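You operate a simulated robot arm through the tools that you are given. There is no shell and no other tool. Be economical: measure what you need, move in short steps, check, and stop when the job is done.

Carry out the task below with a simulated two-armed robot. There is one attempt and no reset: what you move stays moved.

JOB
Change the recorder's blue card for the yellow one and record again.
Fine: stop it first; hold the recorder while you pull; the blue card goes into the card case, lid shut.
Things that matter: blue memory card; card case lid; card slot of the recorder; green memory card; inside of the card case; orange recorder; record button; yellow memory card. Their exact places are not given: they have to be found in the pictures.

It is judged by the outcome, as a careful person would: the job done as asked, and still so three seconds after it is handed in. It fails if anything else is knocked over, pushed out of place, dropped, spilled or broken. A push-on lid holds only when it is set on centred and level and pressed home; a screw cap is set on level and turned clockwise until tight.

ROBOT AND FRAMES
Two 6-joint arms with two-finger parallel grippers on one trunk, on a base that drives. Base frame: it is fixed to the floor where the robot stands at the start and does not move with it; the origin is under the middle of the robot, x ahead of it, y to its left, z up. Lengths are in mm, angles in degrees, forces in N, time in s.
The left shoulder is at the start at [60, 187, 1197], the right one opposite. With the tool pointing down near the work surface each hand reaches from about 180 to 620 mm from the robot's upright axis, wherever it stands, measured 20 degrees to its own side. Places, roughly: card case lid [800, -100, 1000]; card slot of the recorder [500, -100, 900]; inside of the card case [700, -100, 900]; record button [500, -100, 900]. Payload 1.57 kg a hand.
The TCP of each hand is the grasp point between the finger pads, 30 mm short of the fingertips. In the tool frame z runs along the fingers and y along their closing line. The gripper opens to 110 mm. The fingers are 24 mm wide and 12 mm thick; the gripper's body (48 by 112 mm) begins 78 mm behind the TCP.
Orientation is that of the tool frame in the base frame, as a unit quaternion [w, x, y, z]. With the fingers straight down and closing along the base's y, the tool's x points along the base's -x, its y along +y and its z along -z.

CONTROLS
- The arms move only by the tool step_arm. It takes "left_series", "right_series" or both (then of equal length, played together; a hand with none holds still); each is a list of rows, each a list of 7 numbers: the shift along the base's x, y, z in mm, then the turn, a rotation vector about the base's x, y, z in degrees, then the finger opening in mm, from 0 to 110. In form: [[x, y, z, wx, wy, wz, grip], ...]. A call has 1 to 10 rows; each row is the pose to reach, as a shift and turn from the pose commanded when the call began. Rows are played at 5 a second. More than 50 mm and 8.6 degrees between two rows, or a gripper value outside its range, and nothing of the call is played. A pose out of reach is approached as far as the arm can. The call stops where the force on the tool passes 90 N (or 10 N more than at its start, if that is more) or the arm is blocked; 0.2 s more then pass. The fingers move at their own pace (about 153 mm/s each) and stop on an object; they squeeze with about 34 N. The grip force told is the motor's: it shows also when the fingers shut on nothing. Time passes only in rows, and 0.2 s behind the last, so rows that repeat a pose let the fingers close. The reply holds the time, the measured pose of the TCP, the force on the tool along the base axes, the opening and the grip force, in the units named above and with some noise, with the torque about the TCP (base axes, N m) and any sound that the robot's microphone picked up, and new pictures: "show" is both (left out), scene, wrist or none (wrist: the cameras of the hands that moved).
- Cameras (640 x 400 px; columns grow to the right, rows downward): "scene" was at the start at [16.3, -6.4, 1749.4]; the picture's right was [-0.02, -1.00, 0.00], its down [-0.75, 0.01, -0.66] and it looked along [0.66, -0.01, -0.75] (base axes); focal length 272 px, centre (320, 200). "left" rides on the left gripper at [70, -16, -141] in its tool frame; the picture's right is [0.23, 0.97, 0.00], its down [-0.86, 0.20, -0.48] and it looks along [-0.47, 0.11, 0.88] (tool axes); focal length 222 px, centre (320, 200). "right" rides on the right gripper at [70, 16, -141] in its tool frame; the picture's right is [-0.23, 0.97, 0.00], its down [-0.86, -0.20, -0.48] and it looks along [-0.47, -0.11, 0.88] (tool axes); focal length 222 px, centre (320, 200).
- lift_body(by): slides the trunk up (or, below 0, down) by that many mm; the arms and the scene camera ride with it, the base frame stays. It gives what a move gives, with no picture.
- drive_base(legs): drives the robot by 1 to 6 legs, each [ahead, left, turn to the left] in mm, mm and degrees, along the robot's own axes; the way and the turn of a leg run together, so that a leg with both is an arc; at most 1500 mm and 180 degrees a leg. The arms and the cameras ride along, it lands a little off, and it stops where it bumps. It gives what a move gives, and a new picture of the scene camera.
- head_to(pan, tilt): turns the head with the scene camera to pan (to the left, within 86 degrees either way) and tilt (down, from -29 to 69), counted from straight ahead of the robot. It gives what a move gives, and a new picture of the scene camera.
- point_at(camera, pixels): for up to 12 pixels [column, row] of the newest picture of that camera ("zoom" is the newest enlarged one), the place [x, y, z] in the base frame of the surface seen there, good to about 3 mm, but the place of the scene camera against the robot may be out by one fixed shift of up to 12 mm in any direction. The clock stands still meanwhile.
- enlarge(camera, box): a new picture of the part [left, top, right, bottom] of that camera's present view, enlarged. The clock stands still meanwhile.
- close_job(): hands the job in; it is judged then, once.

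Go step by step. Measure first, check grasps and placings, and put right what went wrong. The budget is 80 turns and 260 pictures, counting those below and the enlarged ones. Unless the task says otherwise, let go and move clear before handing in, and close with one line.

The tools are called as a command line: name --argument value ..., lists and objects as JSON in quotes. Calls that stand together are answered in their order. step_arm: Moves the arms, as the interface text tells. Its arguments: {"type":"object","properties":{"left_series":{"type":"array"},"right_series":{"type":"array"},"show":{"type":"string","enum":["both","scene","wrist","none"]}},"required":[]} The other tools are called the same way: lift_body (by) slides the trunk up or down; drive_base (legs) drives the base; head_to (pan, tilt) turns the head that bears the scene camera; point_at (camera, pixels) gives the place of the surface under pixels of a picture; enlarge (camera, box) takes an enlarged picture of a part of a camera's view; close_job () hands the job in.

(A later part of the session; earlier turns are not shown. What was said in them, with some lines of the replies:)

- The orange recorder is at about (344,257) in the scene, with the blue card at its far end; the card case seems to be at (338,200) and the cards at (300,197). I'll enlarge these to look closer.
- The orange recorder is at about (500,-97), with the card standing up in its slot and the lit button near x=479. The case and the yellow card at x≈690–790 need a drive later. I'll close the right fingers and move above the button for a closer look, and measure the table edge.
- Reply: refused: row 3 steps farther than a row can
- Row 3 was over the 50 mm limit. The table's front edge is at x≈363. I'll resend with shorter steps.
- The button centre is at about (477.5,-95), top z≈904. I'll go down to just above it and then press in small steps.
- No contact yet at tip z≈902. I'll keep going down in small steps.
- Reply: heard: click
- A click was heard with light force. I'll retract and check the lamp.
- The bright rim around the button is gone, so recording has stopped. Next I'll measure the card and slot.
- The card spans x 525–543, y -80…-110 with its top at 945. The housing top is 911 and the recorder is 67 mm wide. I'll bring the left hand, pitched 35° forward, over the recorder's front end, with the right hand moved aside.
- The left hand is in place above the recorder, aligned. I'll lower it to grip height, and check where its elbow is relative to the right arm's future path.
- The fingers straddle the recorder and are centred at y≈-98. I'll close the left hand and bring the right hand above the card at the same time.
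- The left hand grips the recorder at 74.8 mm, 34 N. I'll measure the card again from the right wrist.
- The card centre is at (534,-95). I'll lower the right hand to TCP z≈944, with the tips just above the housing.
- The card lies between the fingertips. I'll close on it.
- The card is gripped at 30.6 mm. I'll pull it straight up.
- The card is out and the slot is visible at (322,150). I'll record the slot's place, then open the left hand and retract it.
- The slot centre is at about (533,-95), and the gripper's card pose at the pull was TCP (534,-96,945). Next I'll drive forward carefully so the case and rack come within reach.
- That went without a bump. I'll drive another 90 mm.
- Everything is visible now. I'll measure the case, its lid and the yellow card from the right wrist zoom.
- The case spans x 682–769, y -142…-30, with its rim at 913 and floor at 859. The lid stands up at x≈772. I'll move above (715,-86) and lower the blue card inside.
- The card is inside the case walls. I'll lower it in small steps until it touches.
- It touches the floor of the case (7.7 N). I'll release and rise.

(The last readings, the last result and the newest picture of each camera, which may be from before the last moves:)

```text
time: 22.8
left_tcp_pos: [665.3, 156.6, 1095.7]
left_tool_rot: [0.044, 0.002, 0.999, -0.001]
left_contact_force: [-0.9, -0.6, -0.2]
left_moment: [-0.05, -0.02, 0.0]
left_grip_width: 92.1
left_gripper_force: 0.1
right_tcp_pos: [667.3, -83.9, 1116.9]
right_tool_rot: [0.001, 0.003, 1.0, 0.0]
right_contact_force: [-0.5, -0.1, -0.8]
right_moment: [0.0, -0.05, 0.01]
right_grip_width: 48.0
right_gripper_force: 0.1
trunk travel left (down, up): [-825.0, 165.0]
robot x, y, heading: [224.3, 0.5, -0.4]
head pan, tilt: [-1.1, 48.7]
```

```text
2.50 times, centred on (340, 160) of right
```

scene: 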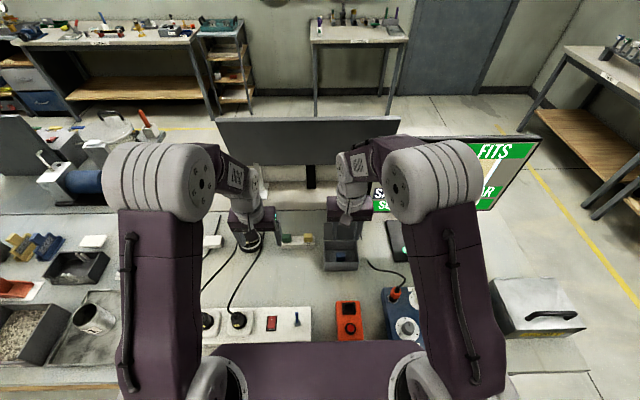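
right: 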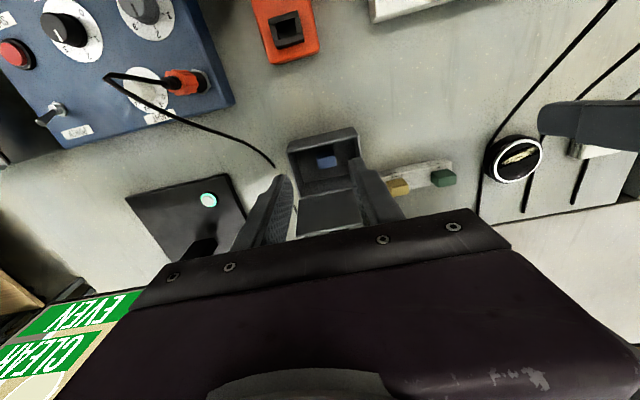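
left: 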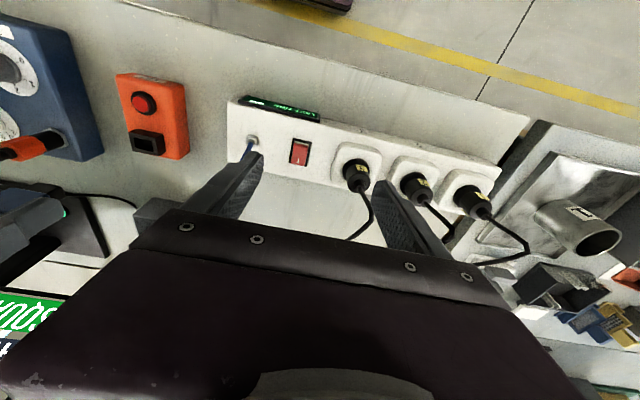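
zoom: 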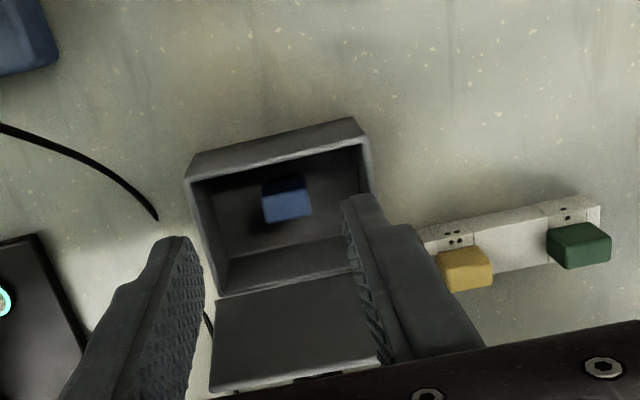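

The blue card stands inside the case and the lid is open at the rear. To shut the lid I must reach behind it (x≈815), so I'll drive 60 mm further.

drive_base --legs '[[60, 0, 0]]'

step_arm --right_series '[[15, 0, 0, 0, 0, 0, 20], [50, 0, 0, 0, 0, 0, 0], [95, 0, 0, 0, 0, 0, 0], [95, 0, -20, 0, 0, 0, 0], [95, 0, -60, 0, 0, 0, 0], [95, 0, -100, 0, 0, 0, 0]]'

```text
time: 23.8
left_tcp_pos: [719.5, 156.9, 1098.8]
left_tool_rot: [0.045, 0.001, 0.999, 0.0]
left_contact_force: [-1.1, -0.3, 0.0]
left_moment: [0.0, -0.09, 0.0]
left_grip_width: 92.4
left_gripper_force: 0.1
right_tcp_pos: [722.9, -83.0, 1117.8]
right_tool_rot: [0.002, 0.002, 1.0, 0.0]
right_contact_force: [0.1, -0.1, 0.4]
right_moment: [0.01, -0.05, 0.01]
right_grip_width: 48.1
right_gripper_force: 0.1
trunk travel left (down, up): [-825.0, 165.0]
robot x, y, heading: [282.3, -3.7, -0.4]
head pan, tilt: [-1.1, 48.7]
```

scene: 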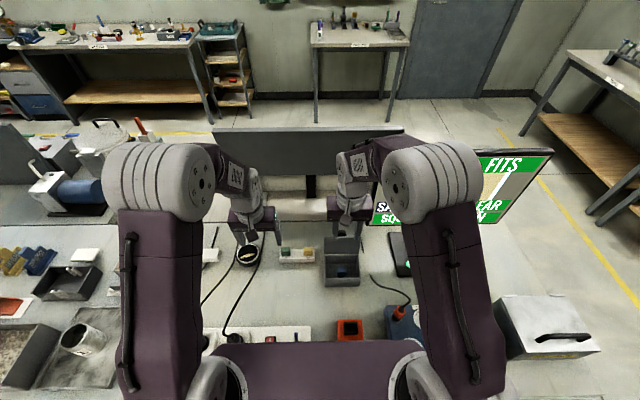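

```text
time: 25.2
left_tcp_pos: [722.2, 156.2, 1099.3]
left_tool_rot: [0.046, 0.001, 0.999, 0.001]
left_contact_force: [-0.9, 0.3, 0.1]
left_moment: [0.01, -0.01, -0.02]
left_grip_width: 92.0
left_gripper_force: 0.0
right_tcp_pos: [830.0, -84.2, 1021.1]
right_tool_rot: [0.012, 0.001, 1.0, 0.001]
right_contact_force: [17.8, -5.4, 35.3]
right_moment: [-0.14, -0.15, 0.05]
right_grip_width: 0.0
right_gripper_force: 21.1
trunk travel left (down, up): [-825.0, 165.0]
robot x, y, heading: [282.5, 6.0, -0.1]
head pan, tilt: [-1.1, 48.7]
```

scene: 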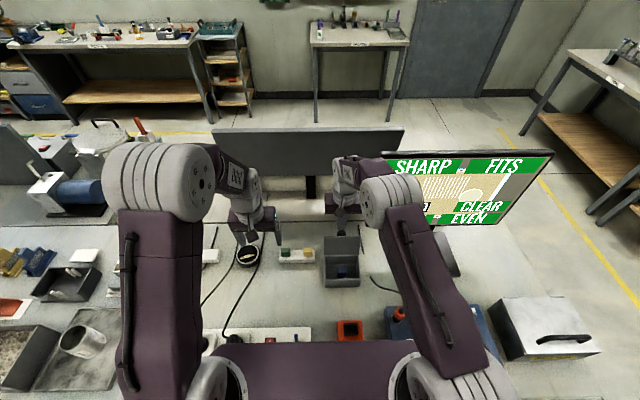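
right: 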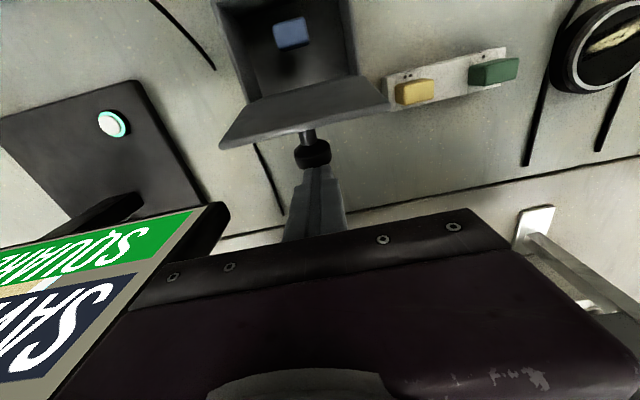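

There's contact of 35 N in z: the lid has a black knob on its outer face (px (312,150)) and the fingertip came down on it. I'll raise the hand and inspect.

step_arm --right_series '[[0, 0, 25, 0, 0, 0, 0], [0, 0, 60, 0, 0, 0, 0], [0, 0, 80, 0, 0, 0, 0]]'

enlarge --camera "right" --box '[200, 40, 440, 220]'

```text
time: 26.0
left_tcp_pos: [725.8, 156.4, 1096.2]
left_tool_rot: [0.043, 0.002, 0.999, 0.001]
left_contact_force: [1.0, -0.6, 0.0]
left_moment: [-0.01, 0.0, -0.02]
left_grip_width: 92.1
left_gripper_force: 0.1
right_tcp_pos: [824.2, -83.7, 1097.6]
right_tool_rot: [-0.001, 0.002, 1.0, 0.0]
right_contact_force: [-0.3, -0.7, 0.2]
right_moment: [0.03, 0.01, -0.01]
right_grip_width: 0.1
right_gripper_force: 21.4
trunk travel left (down, up): [-825.0, 165.0]
robot x, y, heading: [282.2, 1.2, -0.2]
head pan, tilt: [-1.1, 48.7]
```

scene: 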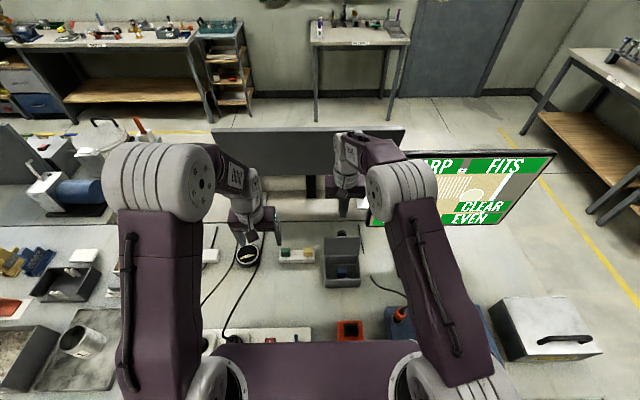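
right: 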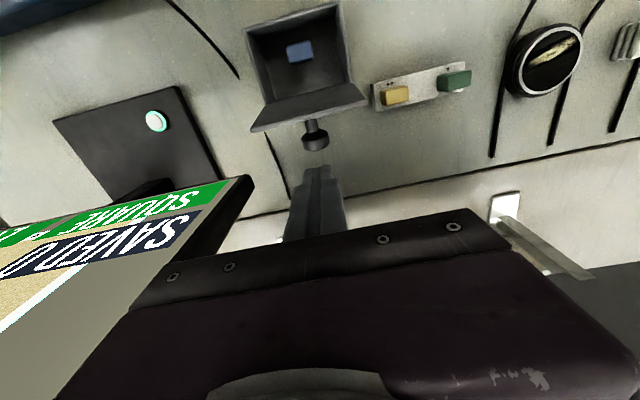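

```text
2.22 times, centred on (320, 130) of right
```

zoom: 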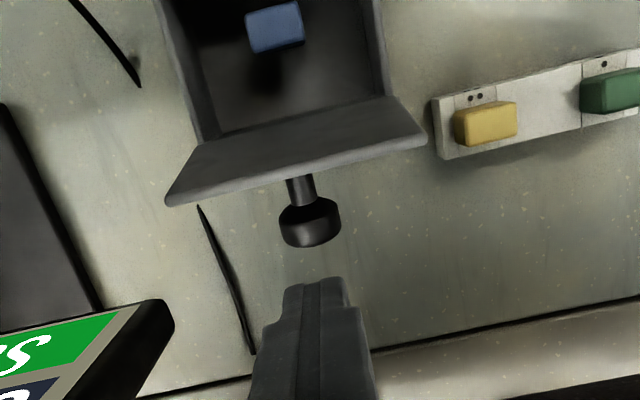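

point_at --camera "zoom" --pixels '[[310, 215], [285, 220], [337, 215], [310, 240], [300, 188], [170, 198], [425, 140], [275, 25], [165, 30], [385, 85], [200, 145], [490, 118]]'

```text
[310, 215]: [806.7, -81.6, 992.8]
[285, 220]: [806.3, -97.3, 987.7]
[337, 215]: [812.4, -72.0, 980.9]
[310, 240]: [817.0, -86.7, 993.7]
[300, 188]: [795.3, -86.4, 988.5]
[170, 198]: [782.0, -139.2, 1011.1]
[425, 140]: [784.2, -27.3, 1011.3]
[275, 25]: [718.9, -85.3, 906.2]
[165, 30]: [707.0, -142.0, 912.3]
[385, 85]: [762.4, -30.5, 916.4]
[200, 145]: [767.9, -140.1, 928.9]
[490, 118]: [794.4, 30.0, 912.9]
```

The knob head is at x 800–818, y -98…-70, z ≈965–993. I'll push the lid beside it, at y=-47. First I'll move behind the lid.

step_arm --right_series '[[0, 36, 0, 0, 0, 0, 0], [-5, 37, -40, 0, 0, 0, 0], [-8, 37, -75, 0, 0, 0, 0], [-8, 37, -93, 0, 0, 0, 0]]'

```text
time: 27.0
left_tcp_pos: [724.3, 156.4, 1095.1]
left_tool_rot: [0.044, 0.002, 0.999, 0.0]
left_contact_force: [-0.2, 1.0, -0.7]
left_moment: [-0.03, 0.0, 0.0]
left_grip_width: 92.0
left_gripper_force: 0.2
right_tcp_pos: [816.5, -45.8, 1002.8]
right_tool_rot: [0.0, 0.002, 1.0, 0.0]
right_contact_force: [-0.3, 1.1, -0.6]
right_moment: [0.02, 0.01, -0.01]
right_grip_width: 0.0
right_gripper_force: 21.7
trunk travel left (down, up): [-825.0, 165.0]
robot x, y, heading: [282.6, -0.1, -0.3]
head pan, tilt: [-1.1, 48.7]
```

scene: 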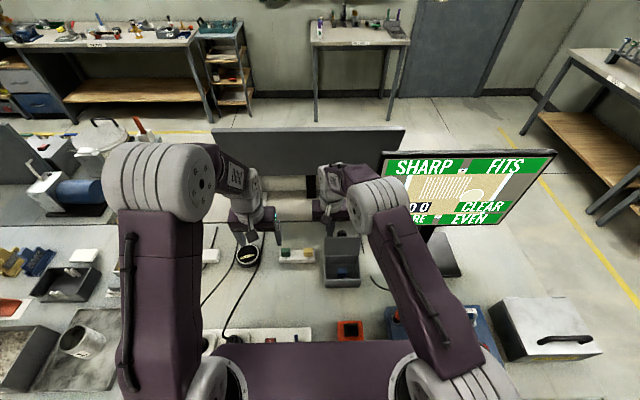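
right: 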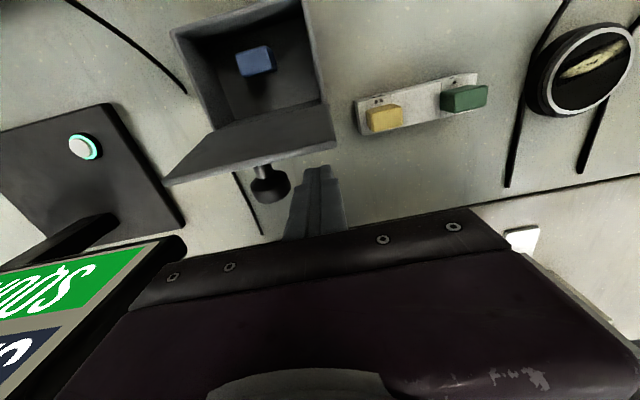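

The finger is behind the lid beside the knob. I'll sweep the lid over along its arc.

step_arm --right_series '[[-16, 0, 0, 0, 0, 0, 0], [-30, 0, 0, 0, 0, 0, 0], [-41, 0, 0, 0, 0, 0, 0], [-52, 0, -2, 0, 0, 0, 0], [-62, 0, -5, 0, 0, 0, 0], [-72, 0, -10, 0, 0, 0, 0], [-80, 0, -17, 0, 0, 0, 0], [-88, 0, -25, 0, 0, 0, 0], [-92, 0, -36, 0, 0, 0, 0], [-95, 0, -46, 0, 0, 0, 0]]'

```text
time: 29.2
left_tcp_pos: [725.3, 156.3, 1094.6]
left_tool_rot: [0.044, 0.002, 0.999, 0.0]
left_contact_force: [-0.3, -0.1, 0.6]
left_moment: [-0.01, 0.02, -0.03]
left_grip_width: 92.1
left_gripper_force: 0.0
right_tcp_pos: [720.3, -46.8, 956.8]
right_tool_rot: [0.0, 0.001, 1.0, 0.0]
right_contact_force: [-0.6, -0.1, 0.8]
right_moment: [-0.01, -0.01, -0.02]
right_grip_width: 0.0
right_gripper_force: 21.3
trunk travel left (down, up): [-825.0, 165.0]
robot x, y, heading: [284.3, -3.9, -0.4]
head pan, tilt: [-1.1, 48.7]
```

scene: 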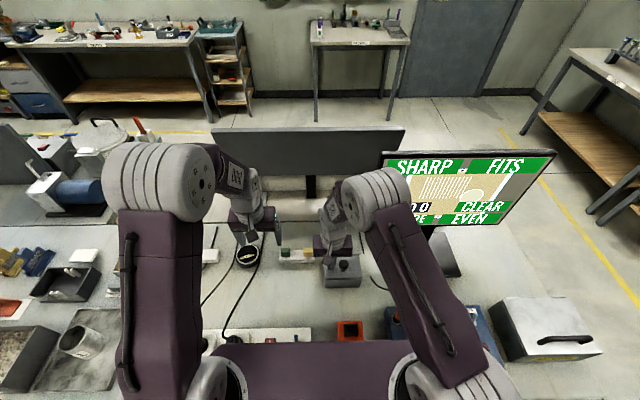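
right: 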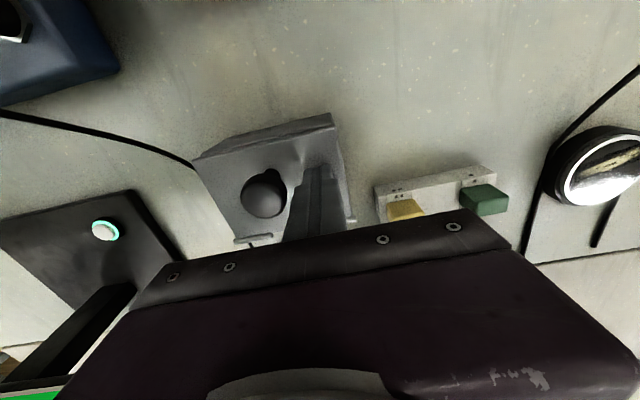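

The lid has come down. I'll press lightly to be sure it's home, then lift off.

step_arm --right_series '[[0, 0, -4, 0, 0, 0, 0], [0, 0, -7, 0, 0, 0, 0], [0, 0, -10, 0, 0, 0, 0]]' --show "none"

```text
time: 30.0
left_tcp_pos: [722.5, 156.4, 1097.9]
left_tool_rot: [0.045, 0.002, 0.999, 0.0]
left_contact_force: [-0.2, 0.2, -0.1]
left_moment: [0.01, 0.01, 0.02]
left_grip_width: 92.0
left_gripper_force: 0.0
right_tcp_pos: [719.8, -48.2, 951.9]
right_tool_rot: [0.004, 0.001, 1.0, 0.001]
right_contact_force: [0.8, -6.8, 39.5]
right_moment: [-0.25, 0.39, 0.14]
right_grip_width: 0.1
right_gripper_force: 21.3
trunk travel left (down, up): [-825.0, 165.0]
robot x, y, heading: [278.6, -0.9, -0.1]
head pan, tilt: [-1.1, 48.7]
```

The lid is firm at 39 N. I'll lift off, move the left arm aside and bring the right hand above the yellow card.

step_arm --right_series '[[0, 0, 30, 0, 0, 0, 0], [0, 0, 75, 0, 0, 0, 20], [0, 10, 115, 0, 0, 0, 56], [15, 40, 135, 0, 0, 0, 56], [40, 75, 140, 0, 0, 0, 56], [40, 77, 140, 0, 0, 0, 56]]' --left_series '[[-20, 20, 20, 0, 0, 0, 92], [-40, 40, 40, 0, 0, 0, 92], [-60, 60, 60, 0, 0, 0, 92], [-80, 80, 80, 0, 0, 0, 92], [-100, 90, 100, 0, 0, 0, 92], [-100, 90, 100, 0, 0, 0, 92]]'

enlarge --camera "right" --box '[200, 80, 440, 240]'

```text
time: 31.4
left_tcp_pos: [623.1, 245.4, 1194.1]
left_tool_rot: [0.043, 0.002, 0.999, 0.0]
left_contact_force: [1.1, 0.8, -0.3]
left_moment: [0.0, 0.02, 0.0]
left_grip_width: 92.0
left_gripper_force: 0.0
right_tcp_pos: [759.7, 28.6, 1087.5]
right_tool_rot: [0.0, 0.002, 1.0, 0.0]
right_contact_force: [-0.6, -0.8, -0.3]
right_moment: [-0.01, 0.02, 0.01]
right_grip_width: 56.0
right_gripper_force: 0.0
trunk travel left (down, up): [-825.0, 165.0]
robot x, y, heading: [281.3, 2.0, 0.0]
head pan, tilt: [-1.1, 48.7]
```

scene: 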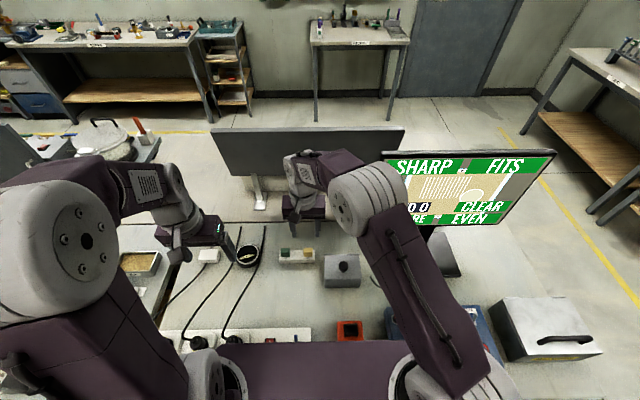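
right: 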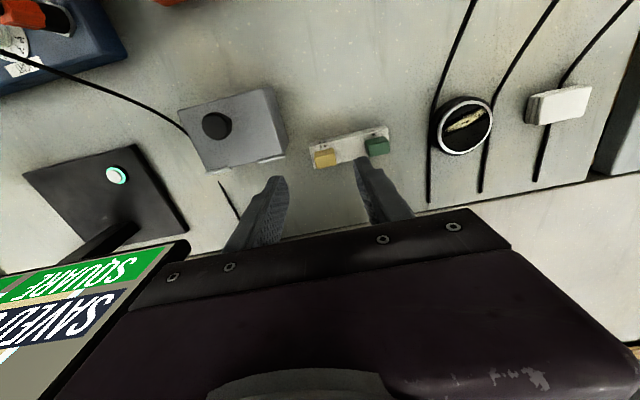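
left: 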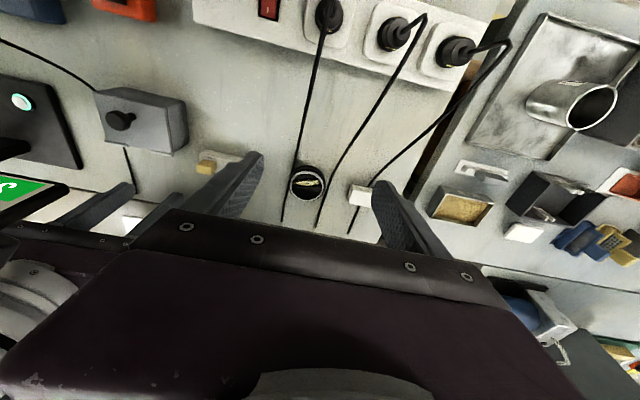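

```text
2.50 times, centred on (320, 160) of right
```

zoom: 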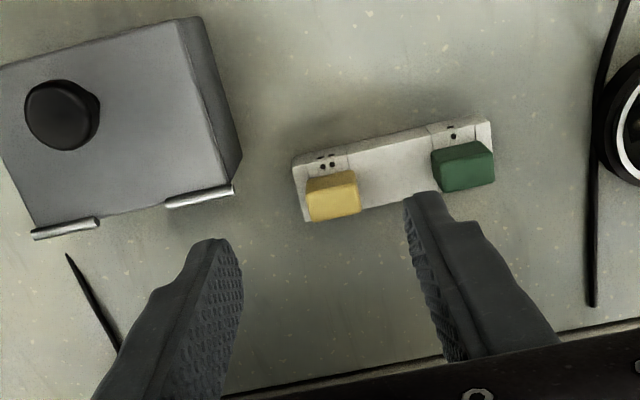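

The case lid is shut, with the knob up. I'll measure the yellow card and its rack.

point_at --camera "zoom" --pixels '[[334, 195], [310, 198], [358, 190], [332, 178], [336, 213], [314, 218], [360, 208], [315, 165], [298, 168], [435, 150], [490, 125], [460, 170]]'

enlarge --camera "scene" --box '[270, 230, 380, 300]'

```text
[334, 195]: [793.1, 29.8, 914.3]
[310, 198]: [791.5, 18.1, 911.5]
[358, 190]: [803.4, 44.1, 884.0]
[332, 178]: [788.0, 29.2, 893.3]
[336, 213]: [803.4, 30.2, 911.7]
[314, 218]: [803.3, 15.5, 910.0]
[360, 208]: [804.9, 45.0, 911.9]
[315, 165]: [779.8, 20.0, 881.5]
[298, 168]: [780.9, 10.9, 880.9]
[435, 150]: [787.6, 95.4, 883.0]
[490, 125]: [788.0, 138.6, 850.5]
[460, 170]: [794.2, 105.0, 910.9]
```

```text
5.71 times, centred on (325, 265) of scene
```

zoom: 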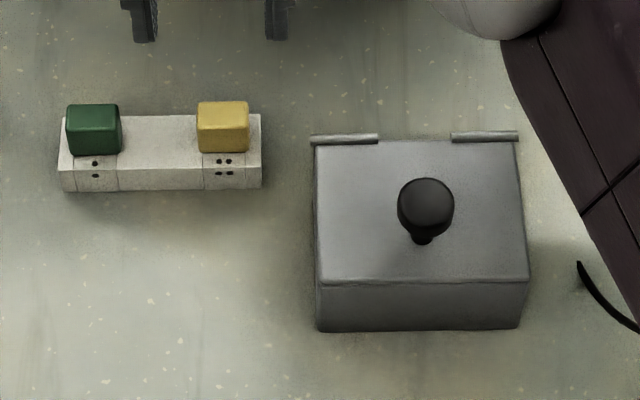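

The yellow card's centre is at (796.5,30.5), its top at 912 and the rack top at 881. I'll descend around it.

step_arm --right_series '[[20, 1, -40, 0, 0, 0, 56], [37, 2, -80, 0, 0, 0, 56], [37, 2, -120, 0, 0, 0, 56], [37, 2, -155, 0, 0, 0, 56], [37, 2, -167, 0, 0, 0, 56]]'

enlarge --camera "right" --box '[220, 100, 420, 240]'

```text
time: 32.6
left_tcp_pos: [622.9, 245.7, 1193.8]
left_tool_rot: [0.043, 0.001, 0.999, 0.0]
left_contact_force: [0.5, 0.8, 0.4]
left_moment: [-0.03, -0.01, 0.01]
left_grip_width: 91.9
left_gripper_force: 0.0
right_tcp_pos: [797.1, 31.7, 917.3]
right_tool_rot: [0.001, 0.002, 1.0, 0.0]
right_contact_force: [-0.7, 0.5, 0.4]
right_moment: [-0.01, 0.0, 0.0]
right_grip_width: 55.8
right_gripper_force: 0.2
trunk travel left (down, up): [-825.0, 165.0]
robot x, y, heading: [279.3, -0.7, 0.0]
head pan, tilt: [-1.1, 48.7]
```

scene: 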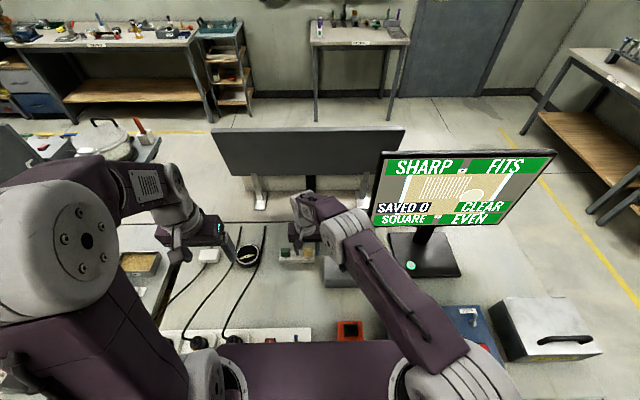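
right: 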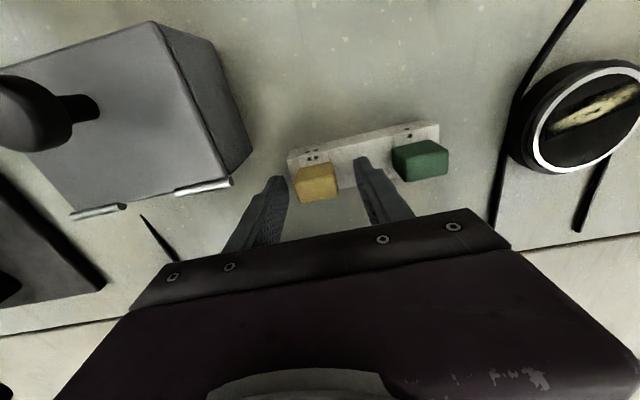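

```text
2.86 times, centred on (320, 170) of right
```

zoom: 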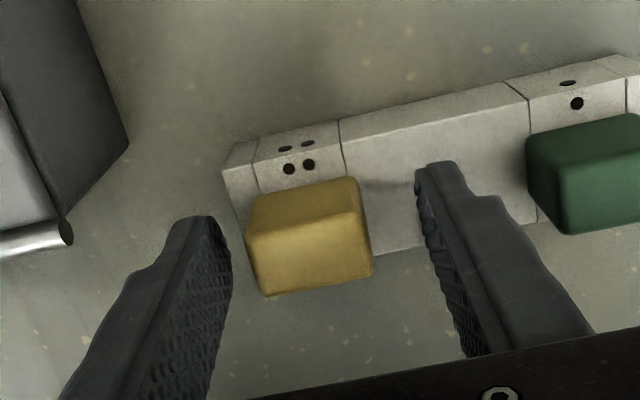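

The card seems a little nearer to the -y finger. I'll re-measure at this closer range.

point_at --camera "zoom" --pixels '[[250, 225], [362, 205], [305, 215], [310, 265], [264, 290], [370, 275], [300, 195], [225, 230], [420, 190], [390, 160]]'

```text
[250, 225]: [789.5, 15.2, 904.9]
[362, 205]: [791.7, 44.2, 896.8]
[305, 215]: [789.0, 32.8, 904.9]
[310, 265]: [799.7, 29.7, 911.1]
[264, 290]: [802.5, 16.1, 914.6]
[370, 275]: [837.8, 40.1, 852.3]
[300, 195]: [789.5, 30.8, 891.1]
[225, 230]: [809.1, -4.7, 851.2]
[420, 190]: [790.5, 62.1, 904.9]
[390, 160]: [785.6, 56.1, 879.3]
```

The centre is confirmed at (797,30). I'll drop 3 mm and close.

step_arm --right_series '[[0, -1, -3, 0, 0, 0, 56], [0, -1, -3, 0, 0, 0, 36], [0, -1, -3, 0, 0, 0, 22], [0, -1, -3, 0, 0, 0, 22], [0, -1, -3, 0, 0, 0, 22]]' --show "wrist"

```text
time: 33.8
left_tcp_pos: [624.3, 245.0, 1194.8]
left_tool_rot: [0.043, 0.002, 0.999, -0.001]
left_contact_force: [-0.4, 0.1, 0.7]
left_moment: [0.0, 0.02, -0.03]
left_grip_width: 92.1
left_gripper_force: 0.1
right_tcp_pos: [796.3, 30.7, 915.1]
right_tool_rot: [0.0, 0.002, 1.0, 0.0]
right_contact_force: [-0.5, -0.6, -0.8]
right_moment: [-0.07, -0.03, -0.04]
right_grip_width: 30.5
right_gripper_force: 34.0
trunk travel left (down, up): [-825.0, 165.0]
robot x, y, heading: [277.0, 1.8, 0.1]
head pan, tilt: [-1.1, 48.7]
```

right: 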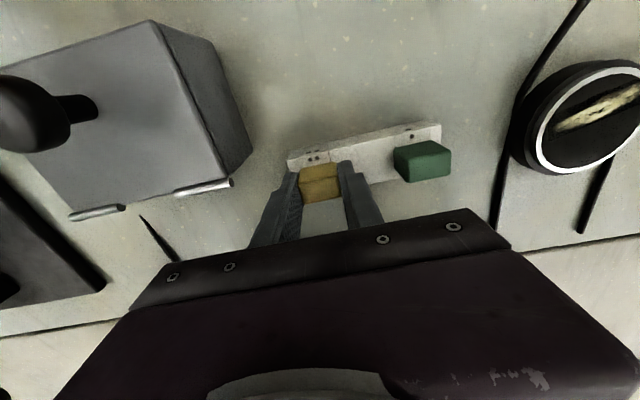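

The card is gripped. I'll lift slowly at first and watch whether the rack stays put.

step_arm --right_series '[[0, 0, 2, 0, 0, 0, 22], [0, 0, 5, 0, 0, 0, 22], [0, 0, 9, 0, 0, 0, 22], [0, 0, 14, 0, 0, 0, 22], [0, 0, 20, 0, 0, 0, 22]]'

enlarge --camera "right" --box '[260, 90, 460, 220]'

```text
time: 35.0
left_tcp_pos: [622.2, 245.1, 1194.5]
left_tool_rot: [0.043, 0.001, 0.999, 0.0]
left_contact_force: [-0.2, -0.1, 0.1]
left_moment: [0.02, -0.02, 0.01]
left_grip_width: 92.1
left_gripper_force: 0.0
right_tcp_pos: [797.8, 30.9, 936.8]
right_tool_rot: [0.001, 0.0, 1.0, -0.001]
right_contact_force: [-0.7, 0.8, -0.5]
right_moment: [0.0, 0.0, 0.03]
right_grip_width: 30.5
right_gripper_force: 33.5
trunk travel left (down, up): [-825.0, 165.0]
robot x, y, heading: [282.2, -3.0, -0.2]
head pan, tilt: [-1.1, 48.7]
```

scene: 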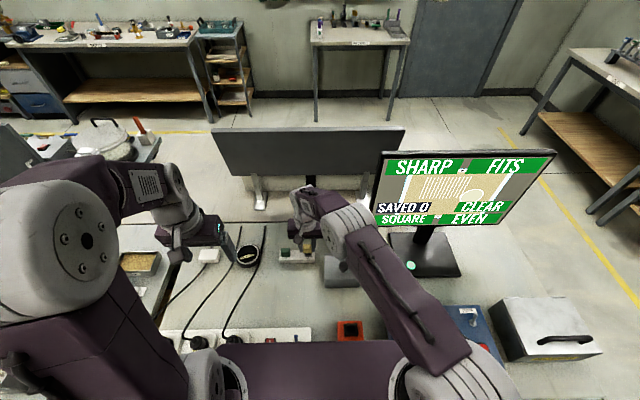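
right: 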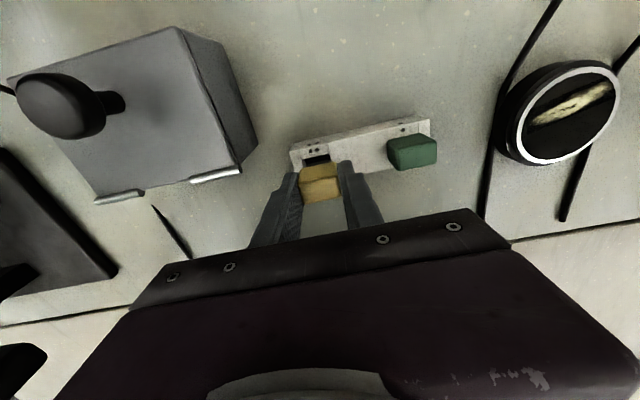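

```text
3.08 times, centred on (360, 155) of right
```

zoom: 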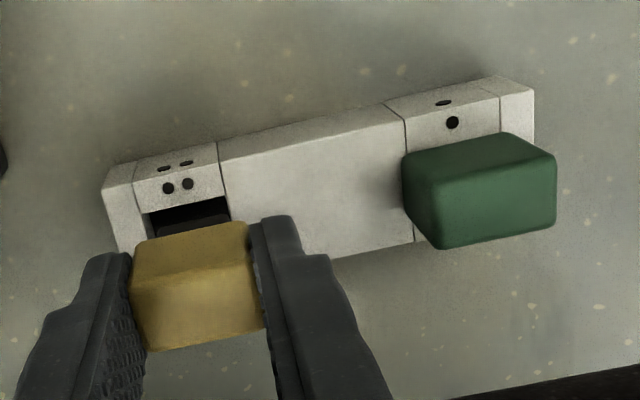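

The rack stays and the card is coming free. I'll lift it clear and move over toward y≈-95.

step_arm --right_series '[[0, 0, 30, 0, 0, 0, 22], [0, 0, 75, 0, 0, 0, 22], [0, 0, 120, 0, 0, 0, 22], [0, -20, 160, 0, 0, 0, 22], [-10, -60, 170, 0, 0, 0, 22], [-20, -100, 170, 0, 0, 0, 22], [-20, -125, 170, 0, 0, 0, 22]]' --show "wrist"

drive_base --legs '[[-130, 0, 0], [-130, 0, 0]]'

```text
time: 36.6
left_tcp_pos: [624.7, 245.3, 1194.3]
left_tool_rot: [0.042, 0.001, 0.999, 0.0]
left_contact_force: [0.0, 0.9, 0.3]
left_moment: [0.02, 0.01, 0.01]
left_grip_width: 92.0
left_gripper_force: 0.1
right_tcp_pos: [778.6, -94.7, 1105.1]
right_tool_rot: [-0.001, 0.0, 1.0, 0.0]
right_contact_force: [0.0, 0.4, -0.4]
right_moment: [0.0, -0.02, -0.02]
right_grip_width: 30.3
right_gripper_force: 33.7
trunk travel left (down, up): [-825.0, 165.0]
robot x, y, heading: [279.9, -2.9, -0.6]
head pan, tilt: [-1.1, 48.7]
```

right: 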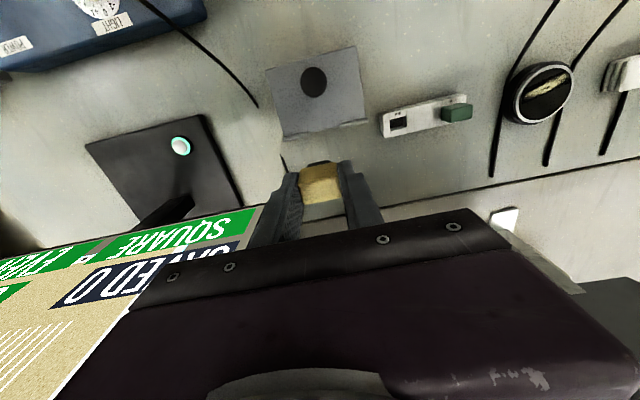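

```text
time: 38.7
left_tcp_pos: [364.8, 247.2, 1193.3]
left_tool_rot: [0.043, 0.002, 0.999, 0.0]
left_contact_force: [0.1, 0.2, -0.5]
left_moment: [-0.05, 0.0, 0.03]
left_grip_width: 92.0
left_gripper_force: 0.1
right_tcp_pos: [521.1, -91.8, 1106.2]
right_tool_rot: [-0.001, 0.001, 1.0, 0.0]
right_contact_force: [-1.0, -0.7, 0.6]
right_moment: [0.02, 0.03, 0.04]
right_grip_width: 30.2
right_gripper_force: 34.0
trunk travel left (down, up): [-825.0, 165.0]
robot x, y, heading: [24.8, -5.8, -0.4]
head pan, tilt: [-1.1, 48.7]
```

scene: 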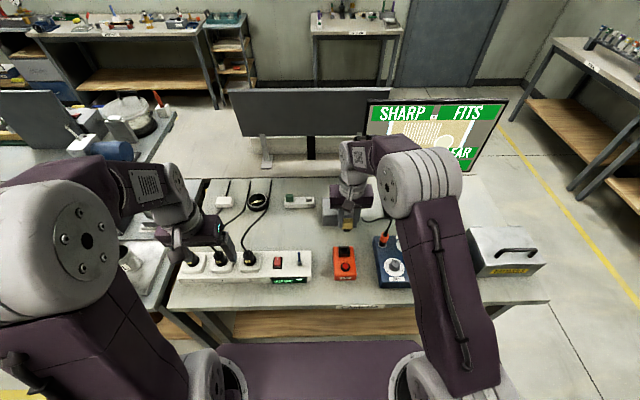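

The robot is back at x≈25 with the yellow card held. I'll move the right hand above the slot and check alignment.

step_arm --right_series '[[12, -3, -40, 0, 0, 0, 22], [12, -4, -80, 0, 0, 0, 22], [12, -4, -90, 0, 0, 0, 22], [12, -4, -90, 0, 0, 0, 22]]' --show "wrist"

enlarge --camera "right" --box '[280, 110, 370, 200]'

```text
time: 39.7
left_tcp_pos: [363.8, 246.8, 1193.7]
left_tool_rot: [0.044, 0.002, 0.999, 0.0]
left_contact_force: [0.6, 0.5, 0.5]
left_moment: [-0.03, 0.04, -0.04]
left_grip_width: 92.0
left_gripper_force: 0.1
right_tcp_pos: [531.4, -96.7, 1015.5]
right_tool_rot: [0.0, 0.001, 1.0, 0.0]
right_contact_force: [-0.4, 0.1, 0.3]
right_moment: [0.0, 0.0, 0.02]
right_grip_width: 30.4
right_gripper_force: 34.2
trunk travel left (down, up): [-825.0, 165.0]
robot x, y, heading: [26.1, 2.0, -0.3]
head pan, tilt: [-1.1, 48.7]
```

right: 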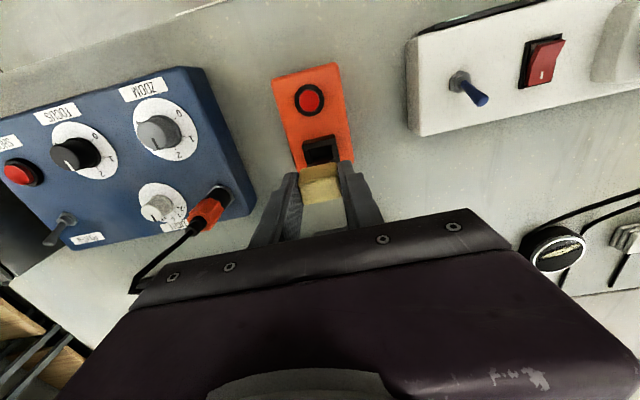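

```text
4.44 times, centred on (325, 155) of right
```

zoom: 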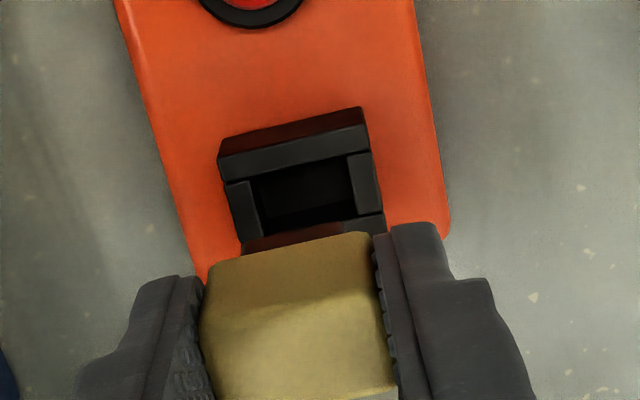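

Before inserting, I'll measure the slot housing's edges from here.

point_at --camera "zoom" --pixels '[[222, 160], [368, 130], [232, 200], [378, 190], [240, 222], [248, 190], [352, 165], [250, 210], [295, 148], [190, 240], [440, 210], [285, 260]]'

```text
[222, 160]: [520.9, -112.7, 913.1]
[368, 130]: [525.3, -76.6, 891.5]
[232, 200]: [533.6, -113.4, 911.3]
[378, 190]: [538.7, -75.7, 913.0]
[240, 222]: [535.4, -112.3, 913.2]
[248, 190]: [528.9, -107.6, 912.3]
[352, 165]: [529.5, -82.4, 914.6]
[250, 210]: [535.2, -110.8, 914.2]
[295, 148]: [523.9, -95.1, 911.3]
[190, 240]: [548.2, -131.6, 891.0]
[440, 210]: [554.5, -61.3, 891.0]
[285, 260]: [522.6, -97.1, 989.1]
```

The slot centre is about (533.5,-95). I'll shift slightly and go down to just above the mouth.

step_arm --right_series '[[2.5, 1, -20, 0, 0, 0, 22], [2.5, 1, -40, 0, 0, 0, 22], [2.5, 1, -49, 0, 0, 0, 22], [2.5, 1, -49, 0, 0, 0, 22]]' --show "wrist"

enlarge --camera "right" --box '[280, 110, 370, 200]'

```text
time: 40.7
left_tcp_pos: [363.1, 247.4, 1194.6]
left_tool_rot: [0.043, 0.001, 0.999, 0.0]
left_contact_force: [-0.2, -0.6, -0.4]
left_moment: [-0.01, 0.0, 0.0]
left_grip_width: 91.9
left_gripper_force: 0.1
right_tcp_pos: [532.6, -95.9, 966.8]
right_tool_rot: [0.0, 0.001, 1.0, 0.0]
right_contact_force: [-0.4, 0.6, -0.8]
right_moment: [0.02, -0.02, 0.01]
right_grip_width: 30.4
right_gripper_force: 34.3
trunk travel left (down, up): [-825.0, 165.0]
robot x, y, heading: [21.2, 0.5, -0.4]
head pan, tilt: [-1.1, 48.7]
```

right: 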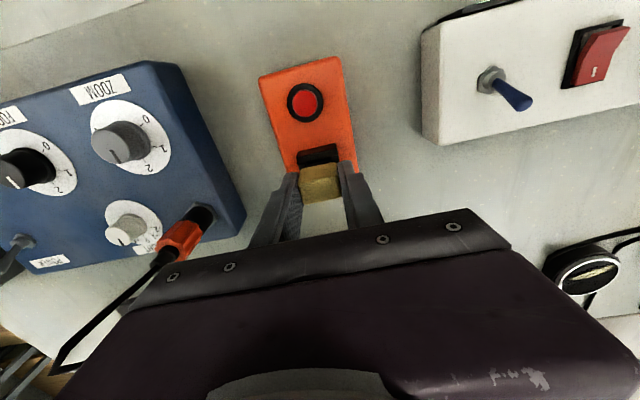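

```text
4.44 times, centred on (325, 155) of right
```

zoom: 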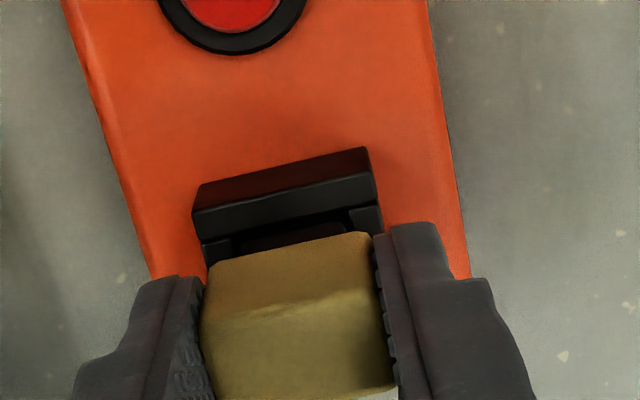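

It looks aligned. I'll insert in small steps and watch the force.

step_arm --right_series '[[1, 0, -3, 0, 0, 0, 22], [1, 0, -6, 0, 0, 0, 22], [1, 0, -9, 0, 0, 0, 22]]' --show "none"

```text
time: 41.5
left_tcp_pos: [364.5, 246.2, 1195.2]
left_tool_rot: [0.043, 0.001, 0.999, 0.0]
left_contact_force: [0.2, 0.9, -0.1]
left_moment: [0.03, 0.02, 0.01]
left_grip_width: 91.8
left_gripper_force: 0.2
right_tcp_pos: [534.0, -94.8, 957.5]
right_tool_rot: [0.0, 0.001, 1.0, -0.001]
right_contact_force: [0.5, -0.4, -0.3]
right_moment: [0.01, -0.02, -0.04]
right_grip_width: 30.3
right_gripper_force: 34.1
trunk travel left (down, up): [-825.0, 165.0]
robot x, y, heading: [21.5, 1.0, -0.1]
head pan, tilt: [-1.1, 48.7]
```

There's no contact force yet, so I'll continue.

step_arm --right_series '[[0, 0, -2, 0, 0, 0, 22], [0, 0, -4, 0, 0, 0, 22], [0, 0, -6, 0, 0, 0, 22]]' --show "none"

```text
time: 42.3
left_tcp_pos: [365.3, 245.3, 1193.5]
left_tool_rot: [0.044, 0.002, 0.999, -0.001]
left_contact_force: [0.0, -0.5, -0.8]
left_moment: [-0.06, 0.03, 0.05]
left_grip_width: 92.0
left_gripper_force: 0.1
right_tcp_pos: [533.9, -94.5, 950.8]
right_tool_rot: [0.0, 0.001, 1.0, 0.0]
right_contact_force: [0.3, 0.3, 0.2]
right_moment: [0.01, -0.01, 0.02]
right_grip_width: 30.4
right_gripper_force: 33.7
trunk travel left (down, up): [-825.0, 165.0]
robot x, y, heading: [24.1, 1.8, -0.0]
head pan, tilt: [-1.1, 48.7]
```

step_arm --right_series '[[0, 0, -1.5, 0, 0, 0, 22], [0, 0, -3, 0, 0, 0, 22], [0, 0, -4.5, 0, 0, 0, 22]]' --show "wrist"

enlarge --camera "right" --box '[280, 110, 370, 200]'

```text
time: 43.1
left_tcp_pos: [361.7, 245.1, 1195.1]
left_tool_rot: [0.043, 0.001, 0.999, 0.001]
left_contact_force: [-0.2, -0.5, -0.8]
left_moment: [-0.02, -0.01, 0.01]
left_grip_width: 91.9
left_gripper_force: 0.2
right_tcp_pos: [534.0, -95.5, 948.1]
right_tool_rot: [0.003, 0.002, 1.0, 0.0]
right_contact_force: [-0.1, -2.1, 18.8]
right_moment: [-0.04, 0.04, 0.03]
right_grip_width: 30.0
right_gripper_force: 33.8
trunk travel left (down, up): [-825.0, 165.0]
robot x, y, heading: [19.0, 1.7, -0.2]
head pan, tilt: [-1.1, 48.7]
```

right: 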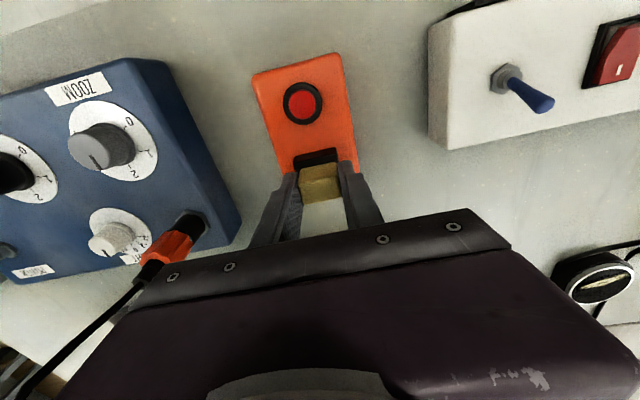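

```text
4.44 times, centred on (325, 155) of right
```

zoom: 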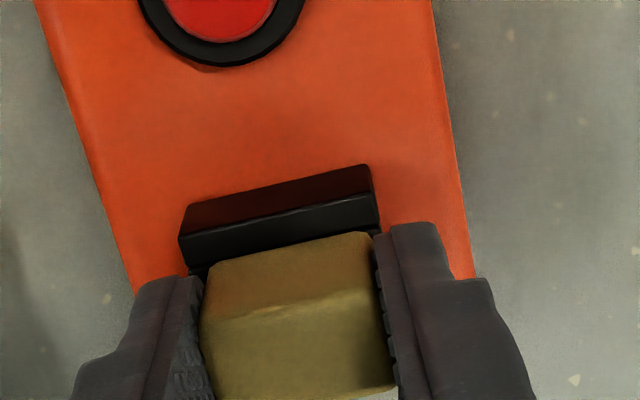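

It bottoms at TCP 948 (19 N), as expected for seating. I'll release, rise, and check the height.

step_arm --right_series '[[0, 0, 2, 0, 0, 0, 40], [0, 0, 2, 0, 0, 0, 56], [0, 0, 2, 0, 0, 0, 56], [0, 0, 40, 0, 0, 0, 56], [0, 0, 80, 0, 0, 0, 40], [-10, 0, 85, 0, 0, 0, 0], [-10, 0, 85, 0, 0, 0, 0]]' --show "wrist"

enlarge --camera "right" --box '[270, 80, 370, 180]'

```text
time: 44.7
left_tcp_pos: [363.7, 246.2, 1195.4]
left_tool_rot: [0.044, 0.002, 0.999, 0.0]
left_contact_force: [-0.2, -0.8, 0.8]
left_moment: [0.0, 0.0, 0.04]
left_grip_width: 92.1
left_gripper_force: 0.0
right_tcp_pos: [523.9, -95.3, 1032.8]
right_tool_rot: [-0.001, 0.001, 1.0, 0.0]
right_contact_force: [0.9, -0.5, 0.1]
right_moment: [-0.01, 0.01, -0.03]
right_grip_width: 0.1
right_gripper_force: 21.2
trunk travel left (down, up): [-825.0, 165.0]
robot x, y, heading: [23.1, 3.1, -0.3]
head pan, tilt: [-1.1, 48.7]
```

right: 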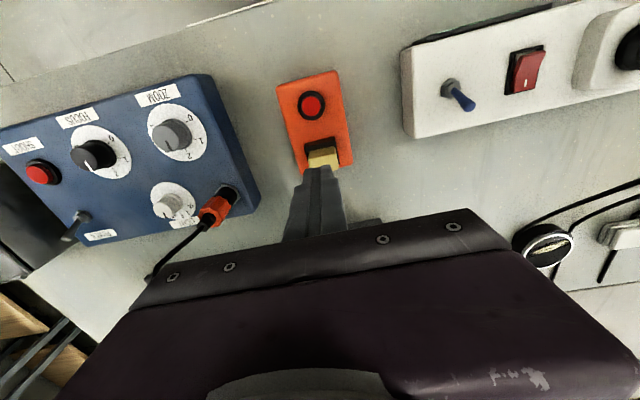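

```text
4.00 times, centred on (320, 130) of right
```

zoom: 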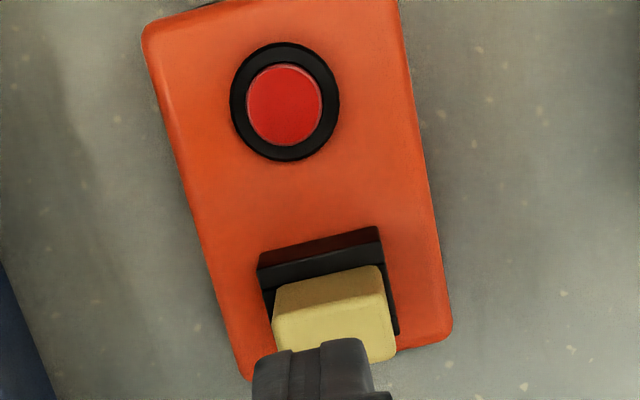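

The card sits squarely in the slot. I'll press its top gently with the closed fingers to be sure it's home.

step_arm --right_series '[[10, 0, -20, 0, 0, 0, 0], [10, 0, -48, 0, 0, 0, 0], [10, 0, -53, 0, 0, 0, 0], [10, 0, -56, 0, 0, 0, 0], [10, 0, -59, 0, 0, 0, 0], [10, 0, -61, 0, 0, 0, 0]]' --show "none"

```text
time: 46.1
left_tcp_pos: [361.0, 246.3, 1196.3]
left_tool_rot: [0.044, 0.002, 0.999, 0.0]
left_contact_force: [0.2, 0.1, -0.5]
left_moment: [-0.03, -0.02, 0.03]
left_grip_width: 92.1
left_gripper_force: 0.1
right_tcp_pos: [533.4, -95.2, 974.8]
right_tool_rot: [0.004, 0.002, 1.0, 0.0]
right_contact_force: [2.3, -2.1, 24.5]
right_moment: [-0.08, -0.03, -0.03]
right_grip_width: 0.2
right_gripper_force: 21.6
trunk travel left (down, up): [-825.0, 165.0]
robot x, y, heading: [21.3, 0.6, 0.2]
head pan, tilt: [-1.1, 48.7]
```

The card top is at ≈945, the same as the blue one was. Now I'll move over the button and press once, as before.

step_arm --right_series '[[0, 0, 30, 0, 0, 0, 0], [-28, 0, 30, 0, 0, 0, 0], [-56, 0, 20, 0, 0, 0, 0], [-56, 0, -10, 0, 0, 0, 0], [-56, 0, -30, 0, 0, 0, 0], [-56, 0, -36, 0, 0, 0, 0], [-56, 0, -38, 0, 0, 0, 0]]' --show "none"

```text
time: 47.7
left_tcp_pos: [364.5, 246.7, 1194.9]
left_tool_rot: [0.043, 0.002, 0.999, -0.001]
left_contact_force: [0.3, -0.2, 0.0]
left_moment: [0.03, 0.03, -0.02]
left_grip_width: 92.4
left_gripper_force: 0.0
right_tcp_pos: [479.2, -94.8, 933.1]
right_tool_rot: [0.0, 0.003, 1.0, 0.0]
right_contact_force: [-0.1, 0.3, 0.1]
right_moment: [0.02, -0.03, 0.01]
right_grip_width: 0.0
right_gripper_force: 21.1
trunk travel left (down, up): [-825.0, 165.0]
robot x, y, heading: [27.4, -3.5, -0.1]
head pan, tilt: [-1.1, 48.7]
```

step_arm --right_series '[[0, 0, -1, 0, 0, 0, 0], [0, 0, -2, 0, 0, 0, 0], [0, 0, -3, 0, 0, 0, 0], [0, 0, -4, 0, 0, 0, 0]]' --show "none"

```text
time: 48.7
left_tcp_pos: [363.0, 245.6, 1194.0]
left_tool_rot: [0.043, 0.001, 0.999, 0.0]
left_contact_force: [0.5, -0.3, 0.2]
left_moment: [0.02, -0.01, -0.01]
left_grip_width: 91.9
left_gripper_force: 0.0
right_tcp_pos: [478.9, -94.6, 931.0]
right_tool_rot: [0.0, 0.001, 1.0, 0.0]
right_contact_force: [0.5, -0.9, 0.6]
right_moment: [-0.03, 0.0, 0.0]
right_grip_width: 0.0
right_gripper_force: 21.1
trunk travel left (down, up): [-825.0, 165.0]
robot x, y, heading: [23.2, -0.8, -0.4]
head pan, tilt: [-1.1, 48.7]
heard: click
```

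A click was heard. I'll retract and check the lamp.

step_arm --right_series '[[0, 0, 30, 0, 0, 0, 0], [0, -15, 75, 0, 0, 0, 0], [0, -60, 95, 0, 0, 0, 0], [0, -105, 105, 0, 0, 0, 20], [0, -145, 115, 0, 0, 0, 50]]'

enlarge --camera "right" --box '[340, 60, 500, 220]'

enlarge --camera "scene" --box '[270, 180, 400, 290]'

```text
time: 49.9
left_tcp_pos: [363.4, 245.0, 1195.2]
left_tool_rot: [0.044, 0.002, 0.999, 0.0]
left_contact_force: [0.7, 0.0, 0.0]
left_moment: [0.03, 0.0, 0.01]
left_grip_width: 92.0
left_gripper_force: 0.0
right_tcp_pos: [478.3, -243.0, 1044.0]
right_tool_rot: [0.0, 0.001, 1.0, 0.0]
right_contact_force: [-0.9, 0.9, 0.9]
right_moment: [0.0, 0.02, 0.0]
right_grip_width: 50.0
right_gripper_force: 0.1
trunk travel left (down, up): [-825.0, 165.0]
robot x, y, heading: [25.3, 2.4, -0.2]
head pan, tilt: [-1.1, 48.7]
```

scene: 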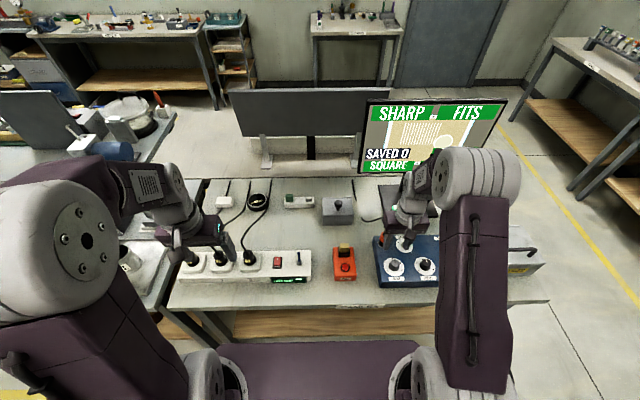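
right: 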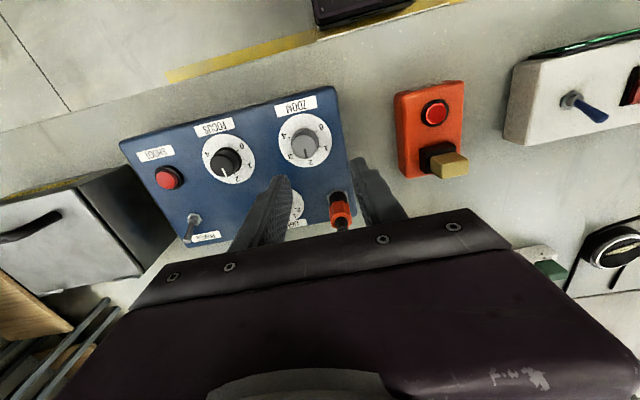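

```text
2.50 times, centred on (420, 140) of right
```

zoom: 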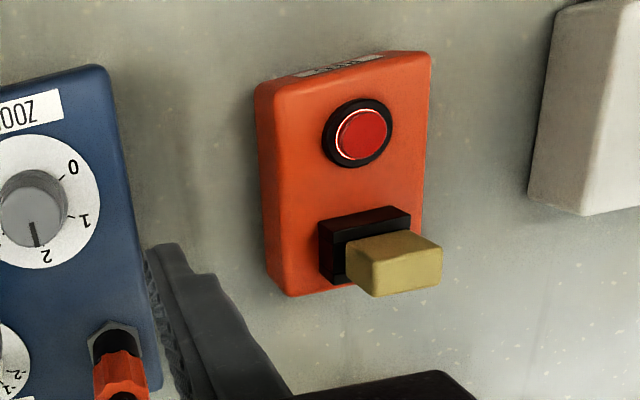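

```text
3.64 times, centred on (335, 235) of scene
```

zoom: 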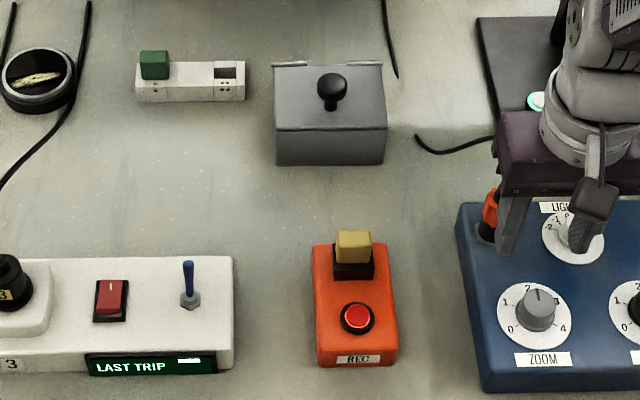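

The bright rim around the record button is lit again. The yellow card is seated, the case is shut with the blue card inside, the green card is untouched, and both hands are clear. I'm handing in.

close_job

```text
The job is handed in.
```

The job is handed in: I stopped the recorder and swapped its blue card for the yellow one. The blue card is in the shut card case, and the record light is on again.
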